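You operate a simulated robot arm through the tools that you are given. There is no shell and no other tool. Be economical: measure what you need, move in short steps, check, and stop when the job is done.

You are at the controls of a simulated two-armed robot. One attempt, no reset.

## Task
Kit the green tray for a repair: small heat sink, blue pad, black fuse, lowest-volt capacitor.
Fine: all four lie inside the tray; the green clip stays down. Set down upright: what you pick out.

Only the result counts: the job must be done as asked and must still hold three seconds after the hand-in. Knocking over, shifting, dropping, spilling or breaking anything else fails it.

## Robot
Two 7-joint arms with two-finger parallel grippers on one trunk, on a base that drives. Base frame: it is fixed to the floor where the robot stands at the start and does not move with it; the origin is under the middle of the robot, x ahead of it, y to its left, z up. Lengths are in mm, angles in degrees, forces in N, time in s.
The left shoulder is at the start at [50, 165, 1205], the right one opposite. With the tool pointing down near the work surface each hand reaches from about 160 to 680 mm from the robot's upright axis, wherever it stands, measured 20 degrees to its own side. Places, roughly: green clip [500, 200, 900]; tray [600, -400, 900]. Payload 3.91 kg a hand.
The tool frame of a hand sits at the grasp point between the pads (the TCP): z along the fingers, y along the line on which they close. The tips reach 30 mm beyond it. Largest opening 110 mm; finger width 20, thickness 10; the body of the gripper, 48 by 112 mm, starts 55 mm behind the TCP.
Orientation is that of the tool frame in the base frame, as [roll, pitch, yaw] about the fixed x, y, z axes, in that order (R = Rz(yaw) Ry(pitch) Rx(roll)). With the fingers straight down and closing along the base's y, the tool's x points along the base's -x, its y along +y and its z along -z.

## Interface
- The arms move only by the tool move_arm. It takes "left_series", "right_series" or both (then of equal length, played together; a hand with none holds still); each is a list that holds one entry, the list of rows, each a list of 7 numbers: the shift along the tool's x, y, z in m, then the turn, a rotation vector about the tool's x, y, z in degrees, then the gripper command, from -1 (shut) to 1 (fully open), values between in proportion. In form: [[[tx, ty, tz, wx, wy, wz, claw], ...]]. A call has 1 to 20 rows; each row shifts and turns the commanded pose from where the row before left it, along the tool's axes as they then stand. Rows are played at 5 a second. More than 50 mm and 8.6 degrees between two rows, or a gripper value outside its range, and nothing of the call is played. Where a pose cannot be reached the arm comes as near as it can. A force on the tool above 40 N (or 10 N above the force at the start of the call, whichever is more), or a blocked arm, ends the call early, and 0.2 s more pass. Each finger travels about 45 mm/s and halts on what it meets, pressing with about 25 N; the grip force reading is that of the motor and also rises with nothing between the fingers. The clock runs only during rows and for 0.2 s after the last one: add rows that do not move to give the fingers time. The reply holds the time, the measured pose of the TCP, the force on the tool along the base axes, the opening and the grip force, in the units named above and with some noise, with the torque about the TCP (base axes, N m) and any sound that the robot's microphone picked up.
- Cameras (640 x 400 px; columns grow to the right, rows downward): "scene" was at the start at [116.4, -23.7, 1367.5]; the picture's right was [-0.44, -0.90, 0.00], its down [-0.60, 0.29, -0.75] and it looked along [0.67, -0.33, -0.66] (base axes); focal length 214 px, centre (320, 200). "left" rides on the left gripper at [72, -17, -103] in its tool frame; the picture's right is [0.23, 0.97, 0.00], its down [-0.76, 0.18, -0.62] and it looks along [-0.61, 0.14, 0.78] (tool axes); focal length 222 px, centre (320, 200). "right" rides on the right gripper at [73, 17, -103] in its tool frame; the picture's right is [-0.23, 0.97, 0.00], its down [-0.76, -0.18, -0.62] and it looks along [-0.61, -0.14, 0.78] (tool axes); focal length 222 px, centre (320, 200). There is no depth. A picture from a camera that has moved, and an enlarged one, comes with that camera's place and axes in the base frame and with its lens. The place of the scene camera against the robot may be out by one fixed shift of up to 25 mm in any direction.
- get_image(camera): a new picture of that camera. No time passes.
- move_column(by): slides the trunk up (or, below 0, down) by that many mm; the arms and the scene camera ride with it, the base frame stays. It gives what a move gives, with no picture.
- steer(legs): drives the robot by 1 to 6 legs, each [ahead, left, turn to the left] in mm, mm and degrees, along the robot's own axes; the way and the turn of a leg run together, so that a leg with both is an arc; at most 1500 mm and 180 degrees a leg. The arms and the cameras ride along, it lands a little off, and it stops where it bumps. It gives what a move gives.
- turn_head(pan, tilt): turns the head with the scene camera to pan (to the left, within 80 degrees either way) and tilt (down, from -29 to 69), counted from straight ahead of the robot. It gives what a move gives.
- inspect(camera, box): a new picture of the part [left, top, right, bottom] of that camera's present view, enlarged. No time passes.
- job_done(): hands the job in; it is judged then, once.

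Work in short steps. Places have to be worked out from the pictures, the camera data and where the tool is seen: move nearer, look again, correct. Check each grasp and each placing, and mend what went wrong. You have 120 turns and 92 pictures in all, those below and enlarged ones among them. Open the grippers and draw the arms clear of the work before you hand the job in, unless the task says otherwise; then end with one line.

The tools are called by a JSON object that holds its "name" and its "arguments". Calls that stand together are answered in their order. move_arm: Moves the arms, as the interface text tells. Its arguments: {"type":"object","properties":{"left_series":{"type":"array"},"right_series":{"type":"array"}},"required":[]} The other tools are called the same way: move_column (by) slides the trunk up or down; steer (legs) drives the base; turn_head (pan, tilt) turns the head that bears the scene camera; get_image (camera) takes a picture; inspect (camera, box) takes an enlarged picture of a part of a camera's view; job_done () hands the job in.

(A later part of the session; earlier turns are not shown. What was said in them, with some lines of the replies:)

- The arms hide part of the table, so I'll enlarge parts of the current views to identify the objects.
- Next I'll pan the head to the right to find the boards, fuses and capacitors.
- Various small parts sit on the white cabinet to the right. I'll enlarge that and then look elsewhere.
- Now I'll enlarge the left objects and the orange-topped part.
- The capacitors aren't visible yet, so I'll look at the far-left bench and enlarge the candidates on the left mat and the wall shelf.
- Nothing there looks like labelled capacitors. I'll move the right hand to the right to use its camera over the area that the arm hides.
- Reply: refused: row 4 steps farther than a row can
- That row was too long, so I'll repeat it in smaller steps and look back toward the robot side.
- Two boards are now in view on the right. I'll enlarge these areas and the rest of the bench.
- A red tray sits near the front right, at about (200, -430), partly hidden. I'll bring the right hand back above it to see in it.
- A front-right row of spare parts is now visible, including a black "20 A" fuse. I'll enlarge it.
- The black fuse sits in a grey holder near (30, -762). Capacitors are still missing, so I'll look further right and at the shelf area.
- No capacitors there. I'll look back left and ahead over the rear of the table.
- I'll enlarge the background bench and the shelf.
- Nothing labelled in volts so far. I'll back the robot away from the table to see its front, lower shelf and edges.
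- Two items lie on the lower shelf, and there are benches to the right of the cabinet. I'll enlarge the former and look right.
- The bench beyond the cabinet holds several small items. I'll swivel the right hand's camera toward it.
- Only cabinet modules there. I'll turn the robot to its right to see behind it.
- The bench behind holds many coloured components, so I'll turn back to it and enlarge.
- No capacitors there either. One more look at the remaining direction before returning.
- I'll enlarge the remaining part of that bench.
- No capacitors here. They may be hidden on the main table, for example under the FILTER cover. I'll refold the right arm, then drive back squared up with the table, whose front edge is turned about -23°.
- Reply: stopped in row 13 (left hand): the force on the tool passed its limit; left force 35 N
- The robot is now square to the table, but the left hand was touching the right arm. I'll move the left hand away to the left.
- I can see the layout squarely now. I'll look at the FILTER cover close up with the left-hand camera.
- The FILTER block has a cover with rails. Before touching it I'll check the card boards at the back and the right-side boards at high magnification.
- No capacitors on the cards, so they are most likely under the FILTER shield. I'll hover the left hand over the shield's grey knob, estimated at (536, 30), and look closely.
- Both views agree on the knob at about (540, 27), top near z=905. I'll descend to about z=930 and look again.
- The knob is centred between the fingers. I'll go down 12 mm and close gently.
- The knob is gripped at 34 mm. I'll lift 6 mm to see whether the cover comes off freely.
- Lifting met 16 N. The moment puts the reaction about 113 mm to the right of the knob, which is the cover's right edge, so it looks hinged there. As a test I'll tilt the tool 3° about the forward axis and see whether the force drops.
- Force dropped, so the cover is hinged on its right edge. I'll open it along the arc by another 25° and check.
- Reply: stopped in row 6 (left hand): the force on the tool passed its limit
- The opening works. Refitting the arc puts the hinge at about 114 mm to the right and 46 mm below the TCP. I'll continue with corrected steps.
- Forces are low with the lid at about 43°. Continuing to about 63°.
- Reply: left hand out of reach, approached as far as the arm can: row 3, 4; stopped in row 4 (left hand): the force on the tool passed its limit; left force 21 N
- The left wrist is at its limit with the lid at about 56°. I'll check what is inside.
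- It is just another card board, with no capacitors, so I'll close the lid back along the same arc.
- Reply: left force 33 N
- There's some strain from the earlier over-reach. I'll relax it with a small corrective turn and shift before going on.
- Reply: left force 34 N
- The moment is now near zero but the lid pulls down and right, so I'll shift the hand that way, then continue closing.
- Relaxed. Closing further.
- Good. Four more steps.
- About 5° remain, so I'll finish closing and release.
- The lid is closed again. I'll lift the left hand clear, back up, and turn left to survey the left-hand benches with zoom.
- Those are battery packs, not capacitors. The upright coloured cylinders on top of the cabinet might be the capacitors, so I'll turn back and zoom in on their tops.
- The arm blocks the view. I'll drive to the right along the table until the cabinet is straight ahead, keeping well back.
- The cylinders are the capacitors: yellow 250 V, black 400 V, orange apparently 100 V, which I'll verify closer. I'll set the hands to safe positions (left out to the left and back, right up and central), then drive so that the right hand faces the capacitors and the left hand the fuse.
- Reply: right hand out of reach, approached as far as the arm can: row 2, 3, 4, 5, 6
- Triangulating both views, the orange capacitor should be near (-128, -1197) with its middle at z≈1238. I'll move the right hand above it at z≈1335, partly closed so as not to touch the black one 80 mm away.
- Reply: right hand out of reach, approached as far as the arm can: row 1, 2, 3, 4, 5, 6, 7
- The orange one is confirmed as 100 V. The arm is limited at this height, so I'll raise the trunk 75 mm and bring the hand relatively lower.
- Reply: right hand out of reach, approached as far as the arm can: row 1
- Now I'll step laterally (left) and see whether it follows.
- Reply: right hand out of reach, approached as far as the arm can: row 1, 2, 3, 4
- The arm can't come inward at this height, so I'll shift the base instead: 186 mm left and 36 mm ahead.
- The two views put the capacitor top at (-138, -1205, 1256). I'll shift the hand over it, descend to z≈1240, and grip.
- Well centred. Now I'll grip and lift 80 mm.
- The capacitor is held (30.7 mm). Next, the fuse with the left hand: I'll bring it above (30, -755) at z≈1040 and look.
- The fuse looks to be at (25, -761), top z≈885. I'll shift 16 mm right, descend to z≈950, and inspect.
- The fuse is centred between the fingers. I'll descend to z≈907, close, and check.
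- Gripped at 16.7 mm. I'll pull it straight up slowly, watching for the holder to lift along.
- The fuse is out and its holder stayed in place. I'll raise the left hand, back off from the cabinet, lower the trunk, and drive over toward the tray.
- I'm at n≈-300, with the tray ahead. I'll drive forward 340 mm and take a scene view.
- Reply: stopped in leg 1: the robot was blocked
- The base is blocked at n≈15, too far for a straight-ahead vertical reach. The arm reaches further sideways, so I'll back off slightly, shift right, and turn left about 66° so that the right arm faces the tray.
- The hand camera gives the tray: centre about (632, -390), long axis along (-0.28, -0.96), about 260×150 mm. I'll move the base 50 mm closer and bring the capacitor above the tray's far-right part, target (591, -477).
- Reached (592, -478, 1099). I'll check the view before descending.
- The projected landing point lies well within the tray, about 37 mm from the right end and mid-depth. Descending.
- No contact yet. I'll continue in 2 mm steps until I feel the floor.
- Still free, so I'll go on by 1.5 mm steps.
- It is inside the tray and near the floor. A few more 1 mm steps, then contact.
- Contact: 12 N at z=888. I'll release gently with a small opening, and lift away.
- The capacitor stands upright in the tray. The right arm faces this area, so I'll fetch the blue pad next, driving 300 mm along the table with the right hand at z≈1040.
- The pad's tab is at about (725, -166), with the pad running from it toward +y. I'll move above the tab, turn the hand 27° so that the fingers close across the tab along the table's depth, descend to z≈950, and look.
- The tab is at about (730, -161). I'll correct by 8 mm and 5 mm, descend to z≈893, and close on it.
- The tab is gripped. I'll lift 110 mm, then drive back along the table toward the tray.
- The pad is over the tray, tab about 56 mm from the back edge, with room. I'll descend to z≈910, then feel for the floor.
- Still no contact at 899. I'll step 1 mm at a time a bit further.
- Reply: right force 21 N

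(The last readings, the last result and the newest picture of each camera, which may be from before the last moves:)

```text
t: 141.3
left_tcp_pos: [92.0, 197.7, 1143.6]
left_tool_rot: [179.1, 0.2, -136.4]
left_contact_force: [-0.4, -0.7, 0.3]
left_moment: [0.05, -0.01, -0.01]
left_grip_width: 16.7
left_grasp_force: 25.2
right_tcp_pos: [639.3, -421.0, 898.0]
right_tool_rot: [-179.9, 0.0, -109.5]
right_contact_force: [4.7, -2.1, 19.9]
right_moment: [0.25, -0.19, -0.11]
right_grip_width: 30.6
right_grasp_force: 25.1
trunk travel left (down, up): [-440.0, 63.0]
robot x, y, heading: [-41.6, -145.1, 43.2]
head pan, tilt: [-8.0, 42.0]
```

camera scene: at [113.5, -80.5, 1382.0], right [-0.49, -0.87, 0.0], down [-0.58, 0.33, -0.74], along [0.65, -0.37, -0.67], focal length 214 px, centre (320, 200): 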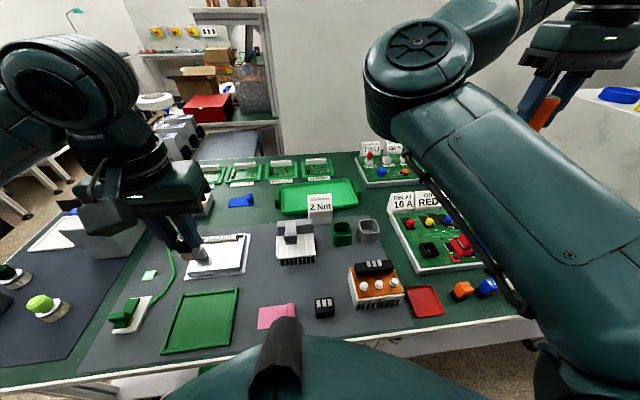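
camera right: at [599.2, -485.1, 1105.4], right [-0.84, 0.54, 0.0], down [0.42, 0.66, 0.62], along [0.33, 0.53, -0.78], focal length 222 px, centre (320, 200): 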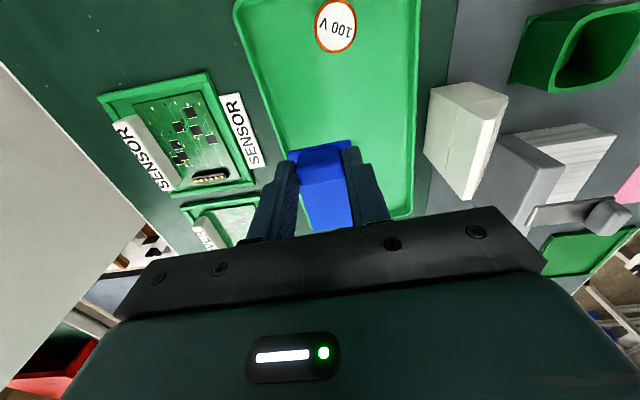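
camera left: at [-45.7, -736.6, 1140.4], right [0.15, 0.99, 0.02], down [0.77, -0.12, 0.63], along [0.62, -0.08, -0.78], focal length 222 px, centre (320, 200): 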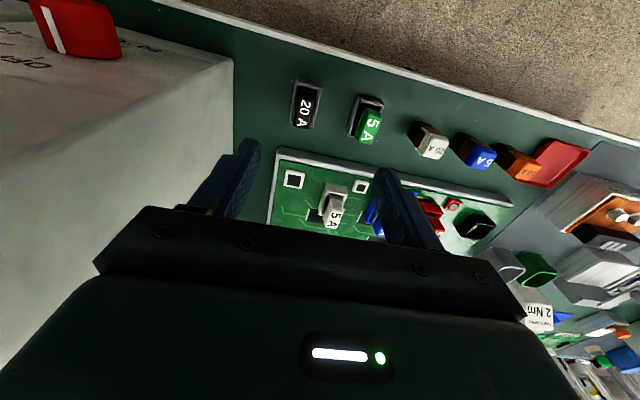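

Floor contact. I'll release the pad, lift clear to z≈1050, and drive to the heat sink (about 450 mm further along the table).

{"name": "move_arm", "arguments": {"right_series": [[[0, 0, -0.002, 0, 0, 0, -0.7], [0, 0, 0, 0, 0, 0, -0.2], [0, 0, 0, 0, 0, 0, 0.1], [0, 0, 0, 0, 0, 0, 0.1], [0, 0, -0.02, 0, 0, 0, 0.1], [0, 0, -0.04, 0, 0, 0, 0.1], [0, 0, -0.045, 0, 0, 0, 0.1], [0, 0, -0.045, 0, 0, 0, 0.1], [0, 0, 0, 0, 0, 0, 0.1]]]}}

{"name": "steer", "arguments": {"legs": [[399, 202, 0]]}}

{"name": "get_image", "arguments": {"camera": "right"}}

```text
t: 143.3
left_tcp_pos: [94.1, 198.4, 1143.7]
left_tool_rot: [179.1, 0.0, -136.4]
left_contact_force: [0.1, 0.6, 0.2]
left_moment: [0.0, 0.0, 0.0]
left_grip_width: 16.9
left_grasp_force: 25.3
right_tcp_pos: [640.3, -420.8, 1046.4]
right_tool_rot: [179.7, -0.1, -109.6]
right_contact_force: [-0.2, 0.2, -0.5]
right_moment: [0.02, -0.01, 0.0]
right_grip_width: 60.5
right_grasp_force: 0.0
trunk travel left (down, up): [-440.0, 63.0]
robot x, y, heading: [-41.8, -147.9, 43.0]
head pan, tilt: [-8.0, 42.0]
```

```text
t: 146.0
left_tcp_pos: [250.6, 616.3, 1143.3]
left_tool_rot: [179.1, 0.1, -136.9]
left_contact_force: [0.3, 0.7, -0.8]
left_moment: [0.0, 0.02, -0.01]
left_grip_width: 16.8
left_grasp_force: 25.7
right_tcp_pos: [792.7, -6.8, 1047.1]
right_tool_rot: [179.9, 0.0, -110.0]
right_contact_force: [-1.3, -0.6, 0.0]
right_moment: [0.02, 0.0, 0.0]
right_grip_width: 60.3
right_grasp_force: 0.1
trunk travel left (down, up): [-440.0, 63.0]
robot x, y, heading: [114.9, 275.5, 42.8]
head pan, tilt: [-8.0, 42.0]
```

```text
6 pictures are left
camera right: at [752.0, -69.9, 1149.3], right [-0.84, 0.55, 0.0], down [0.43, 0.65, 0.62], along [0.34, 0.52, -0.78], focal length 222 px, centre (320, 200)
```

right: 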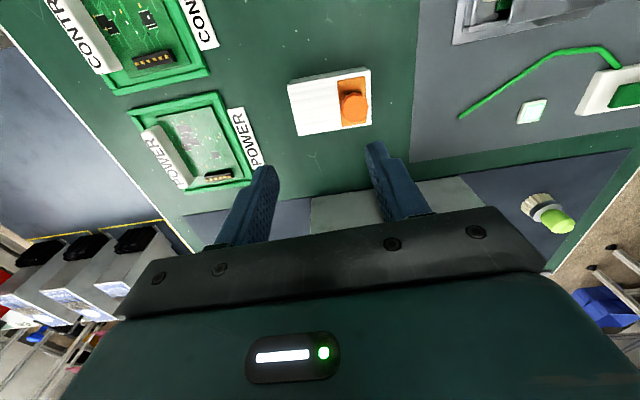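

The sink's body is about 90×60 mm, centred near (779, -3), with the orange knob off-centre. I'll grip the body across its 60 mm width: rotate the hand 90° and centre above it.

{"name": "move_arm", "arguments": {"right_series": [[[0.001, 0.014, 0, 0, 0, 8.2, 0.7], [0, 0, 0, 0, 0, 8.2, 0.7], [0, 0, 0, 0, 0, 8.2, 0.7], [0, 0, 0, 0, 0, 8.2, 0.7], [0, 0, 0, 0, 0, 8.2, 0.7], [0, 0, 0, 0, 0, 8.2, 0.7], [0, 0, 0, 0, 0, 8.2, 0.7], [0, 0, 0, 0, 0, 8.2, 0.7], [0, 0, 0, 0, 0, 8.2, 0.7], [0, 0, 0, 0, 0, 8.2, 0.7], [0, 0, 0.04, 0, 0, 7, 0.7], [0, 0, 0.03, 0, 0, 0, 0.7], [0, 0, 0, 0, 0, 0, 0.7]]]}}

{"name": "get_image", "arguments": {"camera": "right"}}

```text
t: 148.8
left_tcp_pos: [250.6, 616.1, 1142.9]
left_tool_rot: [179.1, 0.1, -137.0]
left_contact_force: [-0.2, 0.1, -1.0]
left_moment: [-0.04, 0.02, 0.01]
left_grip_width: 16.8
left_grasp_force: 25.7
right_tcp_pos: [778.0, -4.7, 978.2]
right_tool_rot: [-179.9, -0.1, 160.9]
right_contact_force: [0.5, 1.0, 0.0]
right_moment: [0.01, 0.01, -0.03]
right_grip_width: 93.6
right_grasp_force: 0.0
trunk travel left (down, up): [-440.0, 63.0]
robot x, y, heading: [114.6, 275.4, 42.8]
head pan, tilt: [-8.0, 42.0]
```

```text
5 pictures are left
camera right: at [714.7, 35.4, 1080.2], right [0.53, 0.85, 0.0], down [0.66, -0.42, 0.62], along [0.53, -0.33, -0.78], focal length 222 px, centre (320, 200)
```

right: 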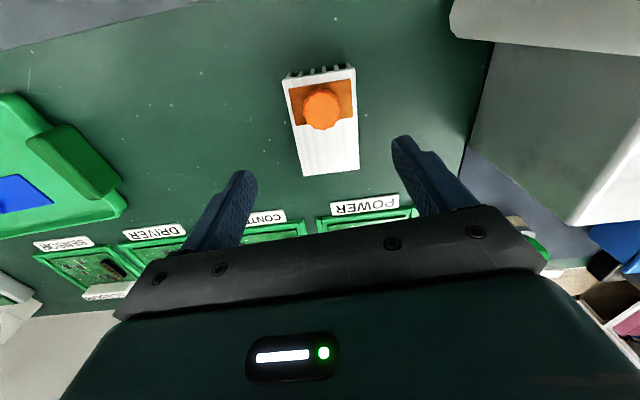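

The sink is centred, with its axis turned about 6° relative to the hand. I'll correct, descend to z≈900, and grip.

{"name": "move_arm", "arguments": {"right_series": [[[0.001, 0.006, 0.02, 0, 0, 6, 0.7], [0, 0, 0.03, 0, 0, 0, 0.7], [0, 0, 0.028, 0, 0, 0, 0.7], [0, 0, 0, 0, 0, 0, 0.3], [0, 0, 0, 0, 0, 0, 0], [0, 0, 0, 0, 0, 0, -0.4], [0, 0, 0, 0, 0, 0, -0.4], [0, 0, 0, 0, 0, 0, -0.4]]]}}

```text
t: 150.6
left_tcp_pos: [250.5, 615.9, 1143.8]
left_tool_rot: [179.0, 0.1, -136.9]
left_contact_force: [-0.2, 0.1, 0.4]
left_moment: [0.03, 0.0, -0.03]
left_grip_width: 16.9
left_grasp_force: 24.6
right_tcp_pos: [778.7, 1.7, 900.7]
right_tool_rot: [-180.0, -0.1, 155.1]
right_contact_force: [-1.7, -0.6, -0.2]
right_moment: [-0.09, -0.01, 0.0]
right_grip_width: 57.6
right_grasp_force: 24.9
trunk travel left (down, up): [-440.0, 63.0]
robot x, y, heading: [113.3, 273.1, 42.6]
head pan, tilt: [-8.0, 42.0]
```

Gripped at 57.6 mm. I'll lift it 110 mm and check that it holds.

{"name": "move_arm", "arguments": {"right_series": [[[0, 0, 0, 0, 0, 0, -1], [0, 0, -0.01, 0, 0, 0, -1], [0, 0, -0.03, 0, 0, 0, -1], [0, 0, -0.035, 0, 0, 0, -1], [0, 0, -0.035, 0, 0, 0, -1], [0, 0, 0, 0, 0, 0, -1]]]}}

```text
t: 152.0
left_tcp_pos: [251.1, 616.3, 1143.6]
left_tool_rot: [179.1, 0.2, -136.9]
left_contact_force: [0.3, 0.4, -0.2]
left_moment: [0.0, -0.02, 0.03]
left_grip_width: 16.8
left_grasp_force: 25.1
right_tcp_pos: [778.2, 2.7, 1007.9]
right_tool_rot: [179.9, -0.3, 155.1]
right_contact_force: [-0.4, -0.1, -2.1]
right_moment: [0.0, 0.0, 0.02]
right_grip_width: 57.7
right_grasp_force: 24.7
trunk travel left (down, up): [-440.0, 63.0]
robot x, y, heading: [110.1, 272.1, 42.6]
head pan, tilt: [-8.0, 42.0]
```

Held securely. I'll drive back along the table to put it over the tray's left part, target (657, -307).

{"name": "steer", "arguments": {"legs": [[-298, -145, 0]]}}

```text
t: 154.2
left_tcp_pos: [124.1, 305.6, 1141.7]
left_tool_rot: [178.9, 0.1, -136.6]
left_contact_force: [0.2, 0.2, 0.5]
left_moment: [0.0, 0.03, 0.0]
left_grip_width: 16.9
left_grasp_force: 25.4
right_tcp_pos: [656.1, -304.4, 1007.8]
right_tool_rot: [179.9, -0.3, 155.3]
right_contact_force: [0.4, 0.6, -2.8]
right_moment: [0.03, 0.03, 0.01]
right_grip_width: 57.7
right_grasp_force: 25.3
trunk travel left (down, up): [-440.0, 63.0]
robot x, y, heading: [-8.0, -36.3, 42.9]
head pan, tilt: [-8.0, 42.0]
```

Landed at (656, -304). I'll align the yaw with the tray and lower 45 mm, then look.

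{"name": "move_arm", "arguments": {"right_series": [[[0, -0.002, 0.0, 0, 0, -4.3, -1], [0, 0, 0.02, 0, 0, -4.2, -1], [0, 0, 0.025, 0, 0, 0, -1], [0, 0, 0, 0, 0, 0, -1]]]}}

{"name": "get_image", "arguments": {"camera": "right"}}

```text
t: 155.2
left_tcp_pos: [124.6, 306.9, 1142.7]
left_tool_rot: [179.0, 0.0, -136.7]
left_contact_force: [0.1, -0.7, 0.2]
left_moment: [0.01, -0.01, 0.02]
left_grip_width: 16.5
left_grasp_force: 25.3
right_tcp_pos: [654.2, -304.6, 963.9]
right_tool_rot: [179.9, -0.2, 163.8]
right_contact_force: [-0.7, 1.1, -3.7]
right_moment: [0.02, 0.01, 0.02]
right_grip_width: 57.3
right_grasp_force: 25.2
trunk travel left (down, up): [-440.0, 63.0]
robot x, y, heading: [-12.2, -35.7, 43.1]
head pan, tilt: [-8.0, 42.0]
```

```text
4 pictures are left
camera right: at [590.5, -269.1, 1065.6], right [0.49, 0.87, 0.0], down [0.68, -0.38, 0.62], along [0.54, -0.3, -0.78], focal length 222 px, centre (320, 200)
```

right: 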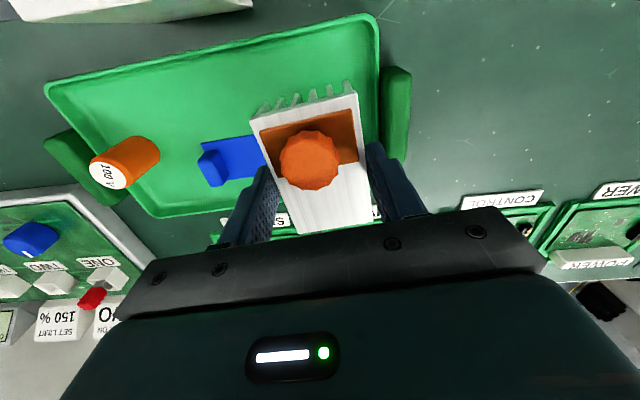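

The projected footprint fits between the pad and the tray's left end. I'll lower to z≈912, then feel for the floor.

{"name": "move_arm", "arguments": {"right_series": [[[0, -0.003, 0.02, 0, 0, 0, -1], [0, 0, 0.02, 0, 0, 0, -1], [0, 0, 0.01, 0, 0, 0, -1], [0, 0, 0, 0, 0, 0, -1]]]}}

{"name": "move_arm", "arguments": {"right_series": [[[0, 0, 0.002, 0, 0, 0, -1], [0, 0, 0.002, 0, 0, 0, -1], [0, 0, 0.001, 0, 0, 0, -1], [0, 0, 0.001, 0, 0, 0, -1], [0, 0, 0, 0, 0, 0, -1]]]}}

```text
t: 156.2
left_tcp_pos: [125.1, 306.5, 1143.3]
left_tool_rot: [179.1, 0.0, -136.6]
left_contact_force: [0.2, -0.7, 0.5]
left_moment: [-0.02, -0.01, -0.01]
left_grip_width: 16.8
left_grasp_force: 24.9
right_tcp_pos: [651.9, -309.5, 912.9]
right_tool_rot: [179.9, -0.2, 163.8]
right_contact_force: [-0.2, 0.4, -3.0]
right_moment: [0.02, 0.0, -0.02]
right_grip_width: 57.6
right_grasp_force: 25.3
trunk travel left (down, up): [-440.0, 63.0]
robot x, y, heading: [-11.1, -40.0, 43.0]
head pan, tilt: [-8.0, 42.0]
```

```text
t: 157.4
left_tcp_pos: [123.9, 307.3, 1143.3]
left_tool_rot: [179.0, 0.2, -136.5]
left_contact_force: [-0.1, 0.0, -0.2]
left_moment: [0.0, 0.02, -0.01]
left_grip_width: 16.8
left_grasp_force: 24.8
right_tcp_pos: [654.0, -308.8, 906.3]
right_tool_rot: [179.9, -0.2, 163.8]
right_contact_force: [-0.9, -0.4, -3.0]
right_moment: [-0.04, 0.0, 0.01]
right_grip_width: 57.7
right_grasp_force: 24.7
trunk travel left (down, up): [-440.0, 63.0]
robot x, y, heading: [-14.4, -37.0, 42.9]
head pan, tilt: [-8.0, 42.0]
```

{"name": "move_arm", "arguments": {"right_series": [[[0, 0, 0.001, 0, 0, 0, -1], [0, 0, 0.001, 0, 0, 0, -1], [0, 0, 0, 0, 0, 0, -1]]]}}

```text
t: 158.2
left_tcp_pos: [124.8, 306.8, 1143.0]
left_tool_rot: [179.0, 0.1, -136.6]
left_contact_force: [-0.4, 0.0, -0.1]
left_moment: [0.03, 0.02, -0.02]
left_grip_width: 16.7
left_grasp_force: 25.7
right_tcp_pos: [653.0, -308.7, 905.5]
right_tool_rot: [179.9, -0.3, 163.8]
right_contact_force: [1.0, 0.0, -1.0]
right_moment: [-0.03, -0.01, -0.01]
right_grip_width: 57.5
right_grasp_force: 25.0
trunk travel left (down, up): [-440.0, 63.0]
robot x, y, heading: [-11.5, -32.8, 42.8]
head pan, tilt: [-8.0, 42.0]
```

Contact is just beginning. 1 mm more, release with a small opening, and lift.

{"name": "move_arm", "arguments": {"right_series": [[[0, 0, 0.001, 0, 0, 0, -1], [0, 0, 0, 0, 0, 0, 0.15], [0, 0, 0, 0, 0, 0, 0.22], [0, 0, 0, 0, 0, 0, 0.22], [0, 0, -0.01, 0, 0, 0, 0.22], [0, 0, -0.03, 0, 0, 0, 0.22], [0, 0, -0.045, 0, 0, 0, 0.22], [0, 0, -0.045, 0, 0, 0, 0.22], [0, 0, -0.04, 0, 0, 0, 0.22], [0, 0, -0.04, 0, 0, 0, 0.22], [0, 0, 0, 0, 0, 0, 0.22]]]}}

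```text
t: 160.6
left_tcp_pos: [125.2, 307.9, 1143.0]
left_tool_rot: [179.0, 0.2, -136.7]
left_contact_force: [0.4, -0.5, 0.0]
left_moment: [-0.01, 0.0, 0.01]
left_grip_width: 16.8
left_grasp_force: 25.3
right_tcp_pos: [655.6, -310.0, 1116.0]
right_tool_rot: [-180.0, -0.1, 163.8]
right_contact_force: [1.1, -0.6, 0.3]
right_moment: [0.04, 0.0, 0.04]
right_grip_width: 67.1
right_grasp_force: 0.1
trunk travel left (down, up): [-440.0, 63.0]
robot x, y, heading: [-11.6, -33.4, 42.8]
head pan, tilt: [-8.0, 42.0]
```

Released. Now for the fuse with the left hand: back off, shift right, turn so the robot's left side faces the tray, and close in again.

{"name": "steer", "arguments": {"legs": [[-205, 68, 0], [0, 0, -131], [60, 130, 0]]}}

```text
t: 164.8
left_tcp_pos: [134.0, 4.3, 1142.7]
left_tool_rot: [179.0, 0.1, 175.5]
left_contact_force: [-1.2, -0.2, -0.2]
left_moment: [0.02, 0.0, 0.0]
left_grip_width: 16.7
left_grasp_force: 24.8
right_tcp_pos: [46.9, -795.0, 1116.2]
right_tool_rot: [178.6, -0.6, 117.9]
right_contact_force: [1.8, 3.6, 0.5]
right_moment: [-0.36, 0.25, -0.05]
right_grip_width: 67.0
right_grasp_force: 0.0
trunk travel left (down, up): [-440.0, 63.0]
robot x, y, heading: [-209.1, -124.9, -4.9]
head pan, tilt: [-8.0, 42.0]
stopped in leg 2: the force on the tool passed its limit (the readings are from after the stop); the commanded pose is now the measured one
```

The right hand met the cabinet side during the turn, and the residual force is only a few newtons. I'll turn back 20° first, then fold the right hand in.

{"name": "steer", "arguments": {"legs": [[0, 0, 20]]}}

{"name": "move_arm", "arguments": {"right_series": [[[0.035, 0.0225, 0, 0, 0, 0, 0.2], [0.035, 0.0225, 0, 0, 0, 0, 0.2], [0.035, 0.0225, 0, 0, 0, 0, 0.2], [0.035, 0.0225, -0.01, 0, 0, 0, 0.2], [0.035, 0.0225, -0.01, 0, 0, 0, 0.2], [0.035, 0.0225, -0.01, 0, 0, 0, 0.2], [0, 0, 0, 0, 0, 0, 0.2]]]}}

```text
t: 166.2
left_tcp_pos: [69.5, 113.9, 1142.9]
left_tool_rot: [179.0, 0.2, -164.6]
left_contact_force: [0.4, 0.1, -1.3]
left_moment: [0.03, 0.03, 0.0]
left_grip_width: 16.6
left_grasp_force: 25.1
right_tcp_pos: [261.0, -668.0, 1116.4]
right_tool_rot: [178.7, -0.6, 137.8]
right_contact_force: [-0.3, 0.0, 0.4]
right_moment: [0.02, -0.03, -0.02]
right_grip_width: 67.2
right_grasp_force: 0.1
trunk travel left (down, up): [-440.0, 63.0]
robot x, y, heading: [-210.9, -123.5, 14.9]
head pan, tilt: [-8.0, 42.0]
```

```text
t: 167.8
left_tcp_pos: [69.1, 113.3, 1142.9]
left_tool_rot: [179.1, 0.2, -164.6]
left_contact_force: [-0.3, 0.3, -1.0]
left_moment: [-0.01, -0.02, 0.03]
left_grip_width: 16.6
left_grasp_force: 25.3
right_tcp_pos: [196.7, -426.1, 1151.8]
right_tool_rot: [178.6, -0.7, 137.5]
right_contact_force: [-0.6, 0.5, 0.3]
right_moment: [0.03, 0.0, 0.0]
right_grip_width: 65.9
right_grasp_force: 0.1
trunk travel left (down, up): [-440.0, 63.0]
robot x, y, heading: [-210.1, -125.8, 15.0]
head pan, tilt: [-8.0, 42.0]
```

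Clear. I'll continue the turn to heading -88 and then move close to the table.

{"name": "steer", "arguments": {"legs": [[0, 0, -103], [60, 130, 0]]}}

```text
t: 173.5
left_tcp_pos: [89.8, -507.3, 1143.2]
left_tool_rot: [179.0, 0.0, 92.3]
left_contact_force: [-0.5, 0.4, 0.0]
left_moment: [0.02, 0.03, 0.0]
left_grip_width: 17.1
left_grasp_force: 25.1
right_tcp_pos: [-463.6, -508.4, 1151.5]
right_tool_rot: [178.7, -0.5, 34.5]
right_contact_force: [-0.1, -0.9, -0.5]
right_moment: [0.01, 0.0, 0.01]
right_grip_width: 66.0
right_grasp_force: 0.0
trunk travel left (down, up): [-440.0, 63.0]
robot x, y, heading: [-76.9, -178.6, -88.1]
head pan, tilt: [-8.0, 42.0]
```

Now I'll extend the left hand over the tray toward (587, -416) at z≈1143.

{"name": "move_arm", "arguments": {"left_series": [[[0.0059, 0.0417, 0, 0, 0, 0, -1], [0.0059, 0.0417, 0, 0, 0, 0, -1], [0.0059, 0.0417, 0, 0, 0, 0, -1], [0.0059, 0.0417, 0, 0, 0, 0, -1], [0.0059, 0.0417, 0, 0, 0, 0, -1], [0.0059, 0.0417, 0, 0, 0, 0, -1], [0.0059, 0.0417, 0, 0, 0, 0, -1], [0.0059, 0.0417, 0, 0, 0, 0, -1], [0.0059, 0.0417, 0, 0, 0, 0, -1], [0.0059, 0.0417, 0.02, 0, 0, 0, -1], [0.0059, 0.0417, 0.02, 0, 0, 0, -1], [0.0059, 0.0417, 0.02, 0, 0, 0, -1], [0, 0, 0.04, 0, 0, 0, -1], [0, 0, 0, 0, 0, 0, -1]]]}}

{"name": "get_image", "arguments": {"camera": "left"}}

```text
t: 176.5
left_tcp_pos: [588.4, -416.6, 1051.2]
left_tool_rot: [179.0, 0.2, 92.2]
left_contact_force: [0.0, 0.1, 0.4]
left_moment: [0.0, 0.02, -0.04]
left_grip_width: 16.9
left_grasp_force: 24.9
right_tcp_pos: [-465.3, -508.5, 1151.3]
right_tool_rot: [178.7, -0.7, 34.4]
right_contact_force: [-0.5, 0.1, -1.2]
right_moment: [-0.02, -0.01, -0.03]
right_grip_width: 66.1
right_grasp_force: 0.1
trunk travel left (down, up): [-440.0, 63.0]
robot x, y, heading: [-77.0, -177.8, -88.0]
head pan, tilt: [-8.0, 42.0]
```

```text
3 pictures are left
camera left: at [566.0, -343.2, 1154.2], right [0.96, 0.27, 0.02], down [0.2, -0.75, 0.63], along [0.18, -0.6, -0.78], focal length 222 px, centre (320, 200)
```

left: 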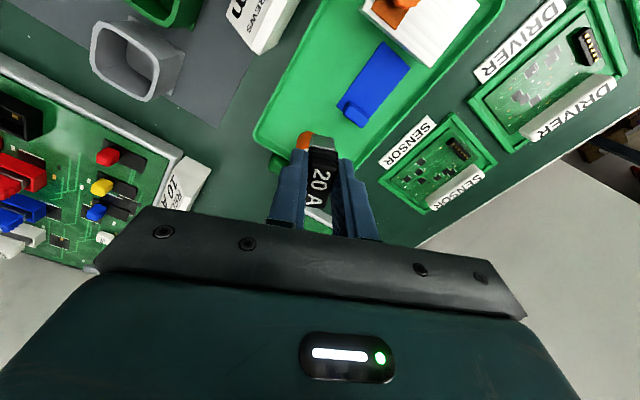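

The landing spot is clear. I'll shift 10 mm away from the pad's tab and descend to z≈918.

{"name": "move_arm", "arguments": {"left_series": [[[0, -0.01, 0.03, 0, 0, 0, -1], [0, 0, 0.04, 0, 0, 0, -1], [0, 0, 0.04, 0, 0, 0, -1], [0, 0, 0.023, 0, 0, 0, -1], [0, 0, 0, 0, 0, 0, -1]]]}}

{"name": "move_arm", "arguments": {"left_series": [[[0, 0, 0.002, 0, 0, 0, -1], [0, 0, 0.002, 0, 0, 0, -1], [0, 0, 0.001, 0, 0, 0, -1], [0, 0, 0, 0, 0, 0, -1]]]}}

```text
t: 177.7
left_tcp_pos: [582.2, -416.6, 919.2]
left_tool_rot: [179.0, 0.3, 92.3]
left_contact_force: [0.1, 0.1, -0.2]
left_moment: [0.0, -0.03, -0.01]
left_grip_width: 16.9
left_grasp_force: 25.3
right_tcp_pos: [-466.2, -508.4, 1151.9]
right_tool_rot: [178.7, -0.6, 34.5]
right_contact_force: [0.4, -0.1, 0.4]
right_moment: [0.01, 0.03, 0.01]
right_grip_width: 65.6
right_grasp_force: 0.0
trunk travel left (down, up): [-440.0, 63.0]
robot x, y, heading: [-81.0, -180.9, -88.2]
head pan, tilt: [-8.0, 42.0]
```

```text
t: 178.7
left_tcp_pos: [580.7, -416.6, 913.7]
left_tool_rot: [179.1, 0.2, 92.3]
left_contact_force: [-0.6, -0.2, -0.4]
left_moment: [0.01, -0.02, 0.01]
left_grip_width: 16.9
left_grasp_force: 25.5
right_tcp_pos: [-466.4, -509.1, 1151.3]
right_tool_rot: [178.8, -0.6, 34.6]
right_contact_force: [-0.3, -0.2, -0.1]
right_moment: [0.01, 0.02, 0.0]
right_grip_width: 66.0
right_grasp_force: 0.0
trunk travel left (down, up): [-440.0, 63.0]
robot x, y, heading: [-79.3, -184.2, -88.2]
head pan, tilt: [-8.0, 42.0]
```

{"name": "move_arm", "arguments": {"left_series": [[[0, 0, 0.001, 0, 0, 0, -1], [0, 0, 0.001, 0, 0, 0, -1], [0, 0, 0.001, 0, 0, 0, -1], [0, 0, 0, 0, 0, 0, -1]]]}}

{"name": "move_arm", "arguments": {"left_series": [[[0, 0, 0.001, 0, 0, 0, -1], [0, 0, 0.001, 0, 0, 0, -1], [0, 0, 0, 0, 0, 0, -1]]]}}

```text
t: 179.7
left_tcp_pos: [580.2, -417.0, 911.0]
left_tool_rot: [179.0, 0.3, 92.3]
left_contact_force: [-0.1, -0.4, -0.7]
left_moment: [0.01, -0.03, 0.03]
left_grip_width: 17.0
left_grasp_force: 24.7
right_tcp_pos: [-466.0, -508.7, 1151.4]
right_tool_rot: [178.7, -0.6, 34.5]
right_contact_force: [-0.8, 0.1, -0.5]
right_moment: [0.0, 0.04, -0.03]
right_grip_width: 66.2
right_grasp_force: 0.1
trunk travel left (down, up): [-440.0, 63.0]
robot x, y, heading: [-81.7, -179.1, -88.2]
head pan, tilt: [-8.0, 42.0]
```

```text
t: 180.5
left_tcp_pos: [580.6, -418.4, 908.3]
left_tool_rot: [178.9, 0.2, 92.4]
left_contact_force: [0.2, 0.8, 3.7]
left_moment: [0.03, 0.02, -0.01]
left_grip_width: 16.8
left_grasp_force: 24.7
right_tcp_pos: [-465.8, -507.6, 1151.2]
right_tool_rot: [178.6, -0.6, 34.6]
right_contact_force: [0.6, 0.6, 0.0]
right_moment: [0.02, -0.02, -0.01]
right_grip_width: 66.0
right_grasp_force: 0.1
trunk travel left (down, up): [-440.0, 63.0]
robot x, y, heading: [-84.6, -180.3, -88.2]
head pan, tilt: [-8.0, 42.0]
```

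Contact (4 N). I'll release with a small opening and rise.

{"name": "move_arm", "arguments": {"left_series": [[[0, 0, 0, 0, 0, 0, -0.6], [0, 0, 0, 0, 0, 0, -0.48], [0, 0, 0, 0, 0, 0, -0.48], [0, 0, -0.01, 0, 0, 0, -0.48], [0, 0, -0.03, 0, 0, 0, -0.48], [0, 0, -0.045, 0, 0, 0, -0.48], [0, 0, -0.045, 0, 0, 0, -0.48], [0, 0, -0.03, 0, 0, 0, -0.2], [0, 0, 0, 0, 0, 0, 0]]]}}

{"name": "get_image", "arguments": {"camera": "left"}}

```text
t: 182.5
left_tcp_pos: [578.6, -417.7, 1071.3]
left_tool_rot: [179.0, 0.1, 92.3]
left_contact_force: [0.0, 0.1, 0.7]
left_moment: [-0.01, -0.01, -0.01]
left_grip_width: 55.0
left_grasp_force: 0.0
right_tcp_pos: [-466.3, -509.1, 1150.6]
right_tool_rot: [178.7, -0.6, 34.5]
right_contact_force: [0.3, -0.4, 0.1]
right_moment: [-0.03, 0.01, -0.01]
right_grip_width: 66.0
right_grasp_force: 0.0
trunk travel left (down, up): [-440.0, 63.0]
robot x, y, heading: [-76.4, -179.3, -88.1]
head pan, tilt: [-8.0, 42.0]
```

```text
2 pictures are left
camera left: at [556.9, -345.8, 1174.9], right [0.96, 0.27, 0.02], down [0.2, -0.75, 0.63], along [0.18, -0.6, -0.78], focal length 222 px, centre (320, 200)
```

left: 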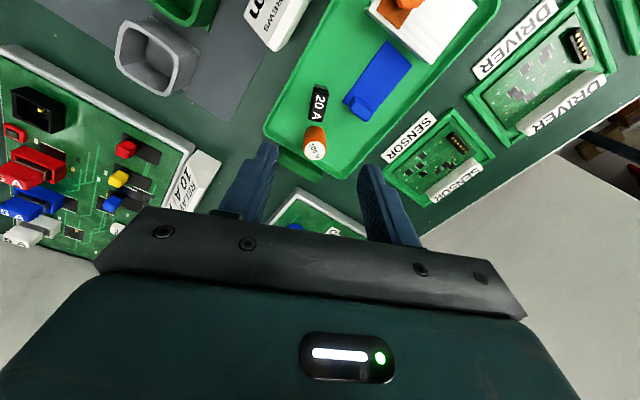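

All four are in the tray and the fuse and capacitor are standing. I'll retract the left arm from over the work and back the robot away.

{"name": "move_arm", "arguments": {"left_series": [[[0, -0.02, -0.04, 0, 0, 0, 0.2], [0, -0.03, -0.03, 0, 0, 0, 0.5], [0, -0.045, 0, 0, 0, 0, 1], [0, -0.045, 0, 0, 0, 0, 1], [0, -0.045, 0, 0, 0, 0, 1], [0, -0.045, 0, 0, 0, 0, 1], [0, -0.045, 0, 0, 0, 0, 1], [0, -0.045, 0, 0, 0, 0, 1], [0, -0.045, 0, 0, 0, 0, 1], [0, -0.045, 0, 0, 0, 0, 1], [0, 0, 0, 0, 0, 0, 1]]], "right_series": [[[0, 0, 0, 0, 0, 0, 0.4], [0, 0, 0, 0, 0, 0, 0.8], [0, 0, 0, 0, 0, 0, 1], [0, 0, 0, 0, 0, 0, 1], [0, 0, 0, 0, 0, 0, 1], [0, 0, 0, 0, 0, 0, 1], [0, 0, 0, 0, 0, 0, 1], [0, 0, 0, 0, 0, 0, 1], [0, 0, 0, 0, 0, 0, 1], [0, 0, 0, 0, 0, 0, 1], [0, 0, 0, 0, 0, 0, 1]]]}}

{"name": "steer", "arguments": {"legs": [[-120, -280, 0]]}}

{"name": "turn_head", "arguments": {"pan": 66, "tilt": 28}}

{"name": "get_image", "arguments": {"camera": "scene"}}

```text
t: 184.9
left_tcp_pos: [166.5, -434.4, 1130.4]
left_tool_rot: [179.1, 0.1, 92.3]
left_contact_force: [-0.1, 0.3, 0.6]
left_moment: [-0.02, 0.03, 0.02]
left_grip_width: 110.0
left_grasp_force: 0.0
right_tcp_pos: [-465.6, -508.0, 1151.4]
right_tool_rot: [178.7, -0.6, 34.5]
right_contact_force: [1.0, -0.7, 0.0]
right_moment: [0.03, -0.01, 0.0]
right_grip_width: 110.5
right_grasp_force: 0.1
trunk travel left (down, up): [-440.0, 63.0]
robot x, y, heading: [-78.8, -178.2, -88.4]
head pan, tilt: [-8.0, 42.0]
```

```text
t: 187.0
left_tcp_pos: [-114.0, -324.3, 1129.8]
left_tool_rot: [178.9, 0.2, 92.3]
left_contact_force: [-0.5, 0.4, 1.2]
left_moment: [-0.01, -0.01, -0.01]
left_grip_width: 110.1
left_grasp_force: 0.0
right_tcp_pos: [-745.1, -397.7, 1150.9]
right_tool_rot: [178.6, -0.6, 34.5]
right_contact_force: [-0.5, -0.2, 0.5]
right_moment: [-0.03, 0.0, -0.01]
right_grip_width: 109.8
right_grasp_force: 0.0
trunk travel left (down, up): [-440.0, 63.0]
robot x, y, heading: [-355.7, -70.8, -88.0]
head pan, tilt: [-8.0, 42.0]
```

```text
t: 188.4
left_tcp_pos: [-112.4, -325.2, 1131.4]
left_tool_rot: [179.0, 0.0, 92.3]
left_contact_force: [0.2, 0.2, 0.0]
left_moment: [0.03, 0.0, 0.01]
left_grip_width: 110.0
left_grasp_force: 0.1
right_tcp_pos: [-745.6, -397.8, 1151.5]
right_tool_rot: [178.7, -0.6, 34.5]
right_contact_force: [-0.5, 0.2, -0.2]
right_moment: [-0.02, -0.02, 0.0]
right_grip_width: 110.0
right_grasp_force: 0.0
trunk travel left (down, up): [-440.0, 63.0]
robot x, y, heading: [-357.5, -68.5, -88.4]
head pan, tilt: [66.0, 28.0]
```

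```text
1 pictures are left
camera scene: at [-261.4, -120.9, 1403.4], right [-0.38, -0.93, 0.0], down [-0.43, 0.18, -0.88], along [0.82, -0.33, -0.47], focal length 214 px, centre (320, 200)
```

scene: 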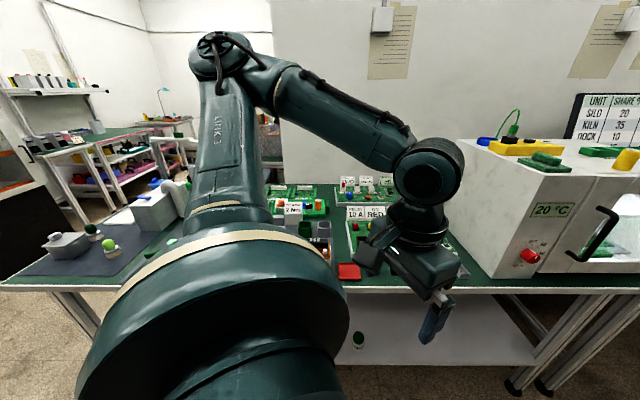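

The cabinet and its contents look undisturbed. I'll use the last picture for a close-up of the tray.

{"name": "inspect", "arguments": {"camera": "scene", "box": [262, 180, 342, 230]}}

```text
8.00 times, centred on (302, 205) of scene
camera zoom: at [-261.4, -120.9, 1403.4], right [-0.38, -0.93, 0.0], down [-0.43, 0.18, -0.88], along [0.82, -0.33, -0.47], focal length 1716 px, centre (464, 160)
```

zoom: 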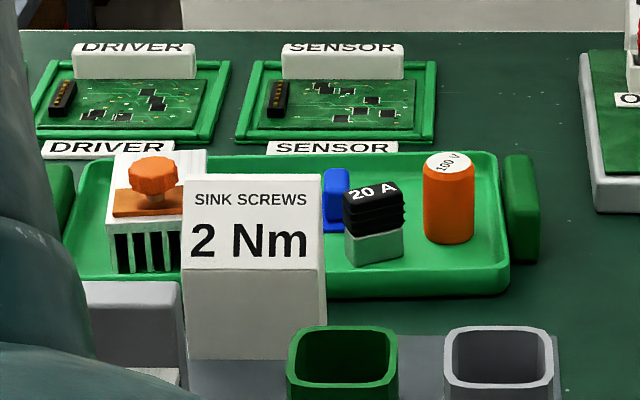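

All four parts sit inside the tray, with the capacitor and fuse upright. The grippers are open and clear of the work, so I'm handing the job in.

{"name": "job_done", "arguments": {}}

```text
The job is handed in.
```

The green tray holds the small heat sink, the blue pad, the black 20 A fuse and the 100 V capacitor (lowest of 100, 250 and 400 V), with the fuse and capacitor upright and the green clip never touched; along the way I opened and reclosed the FILTER lid, the base stopped against the table once, and the right hand bumped the cabinet side once, with nothing visibly moved in the views I had.
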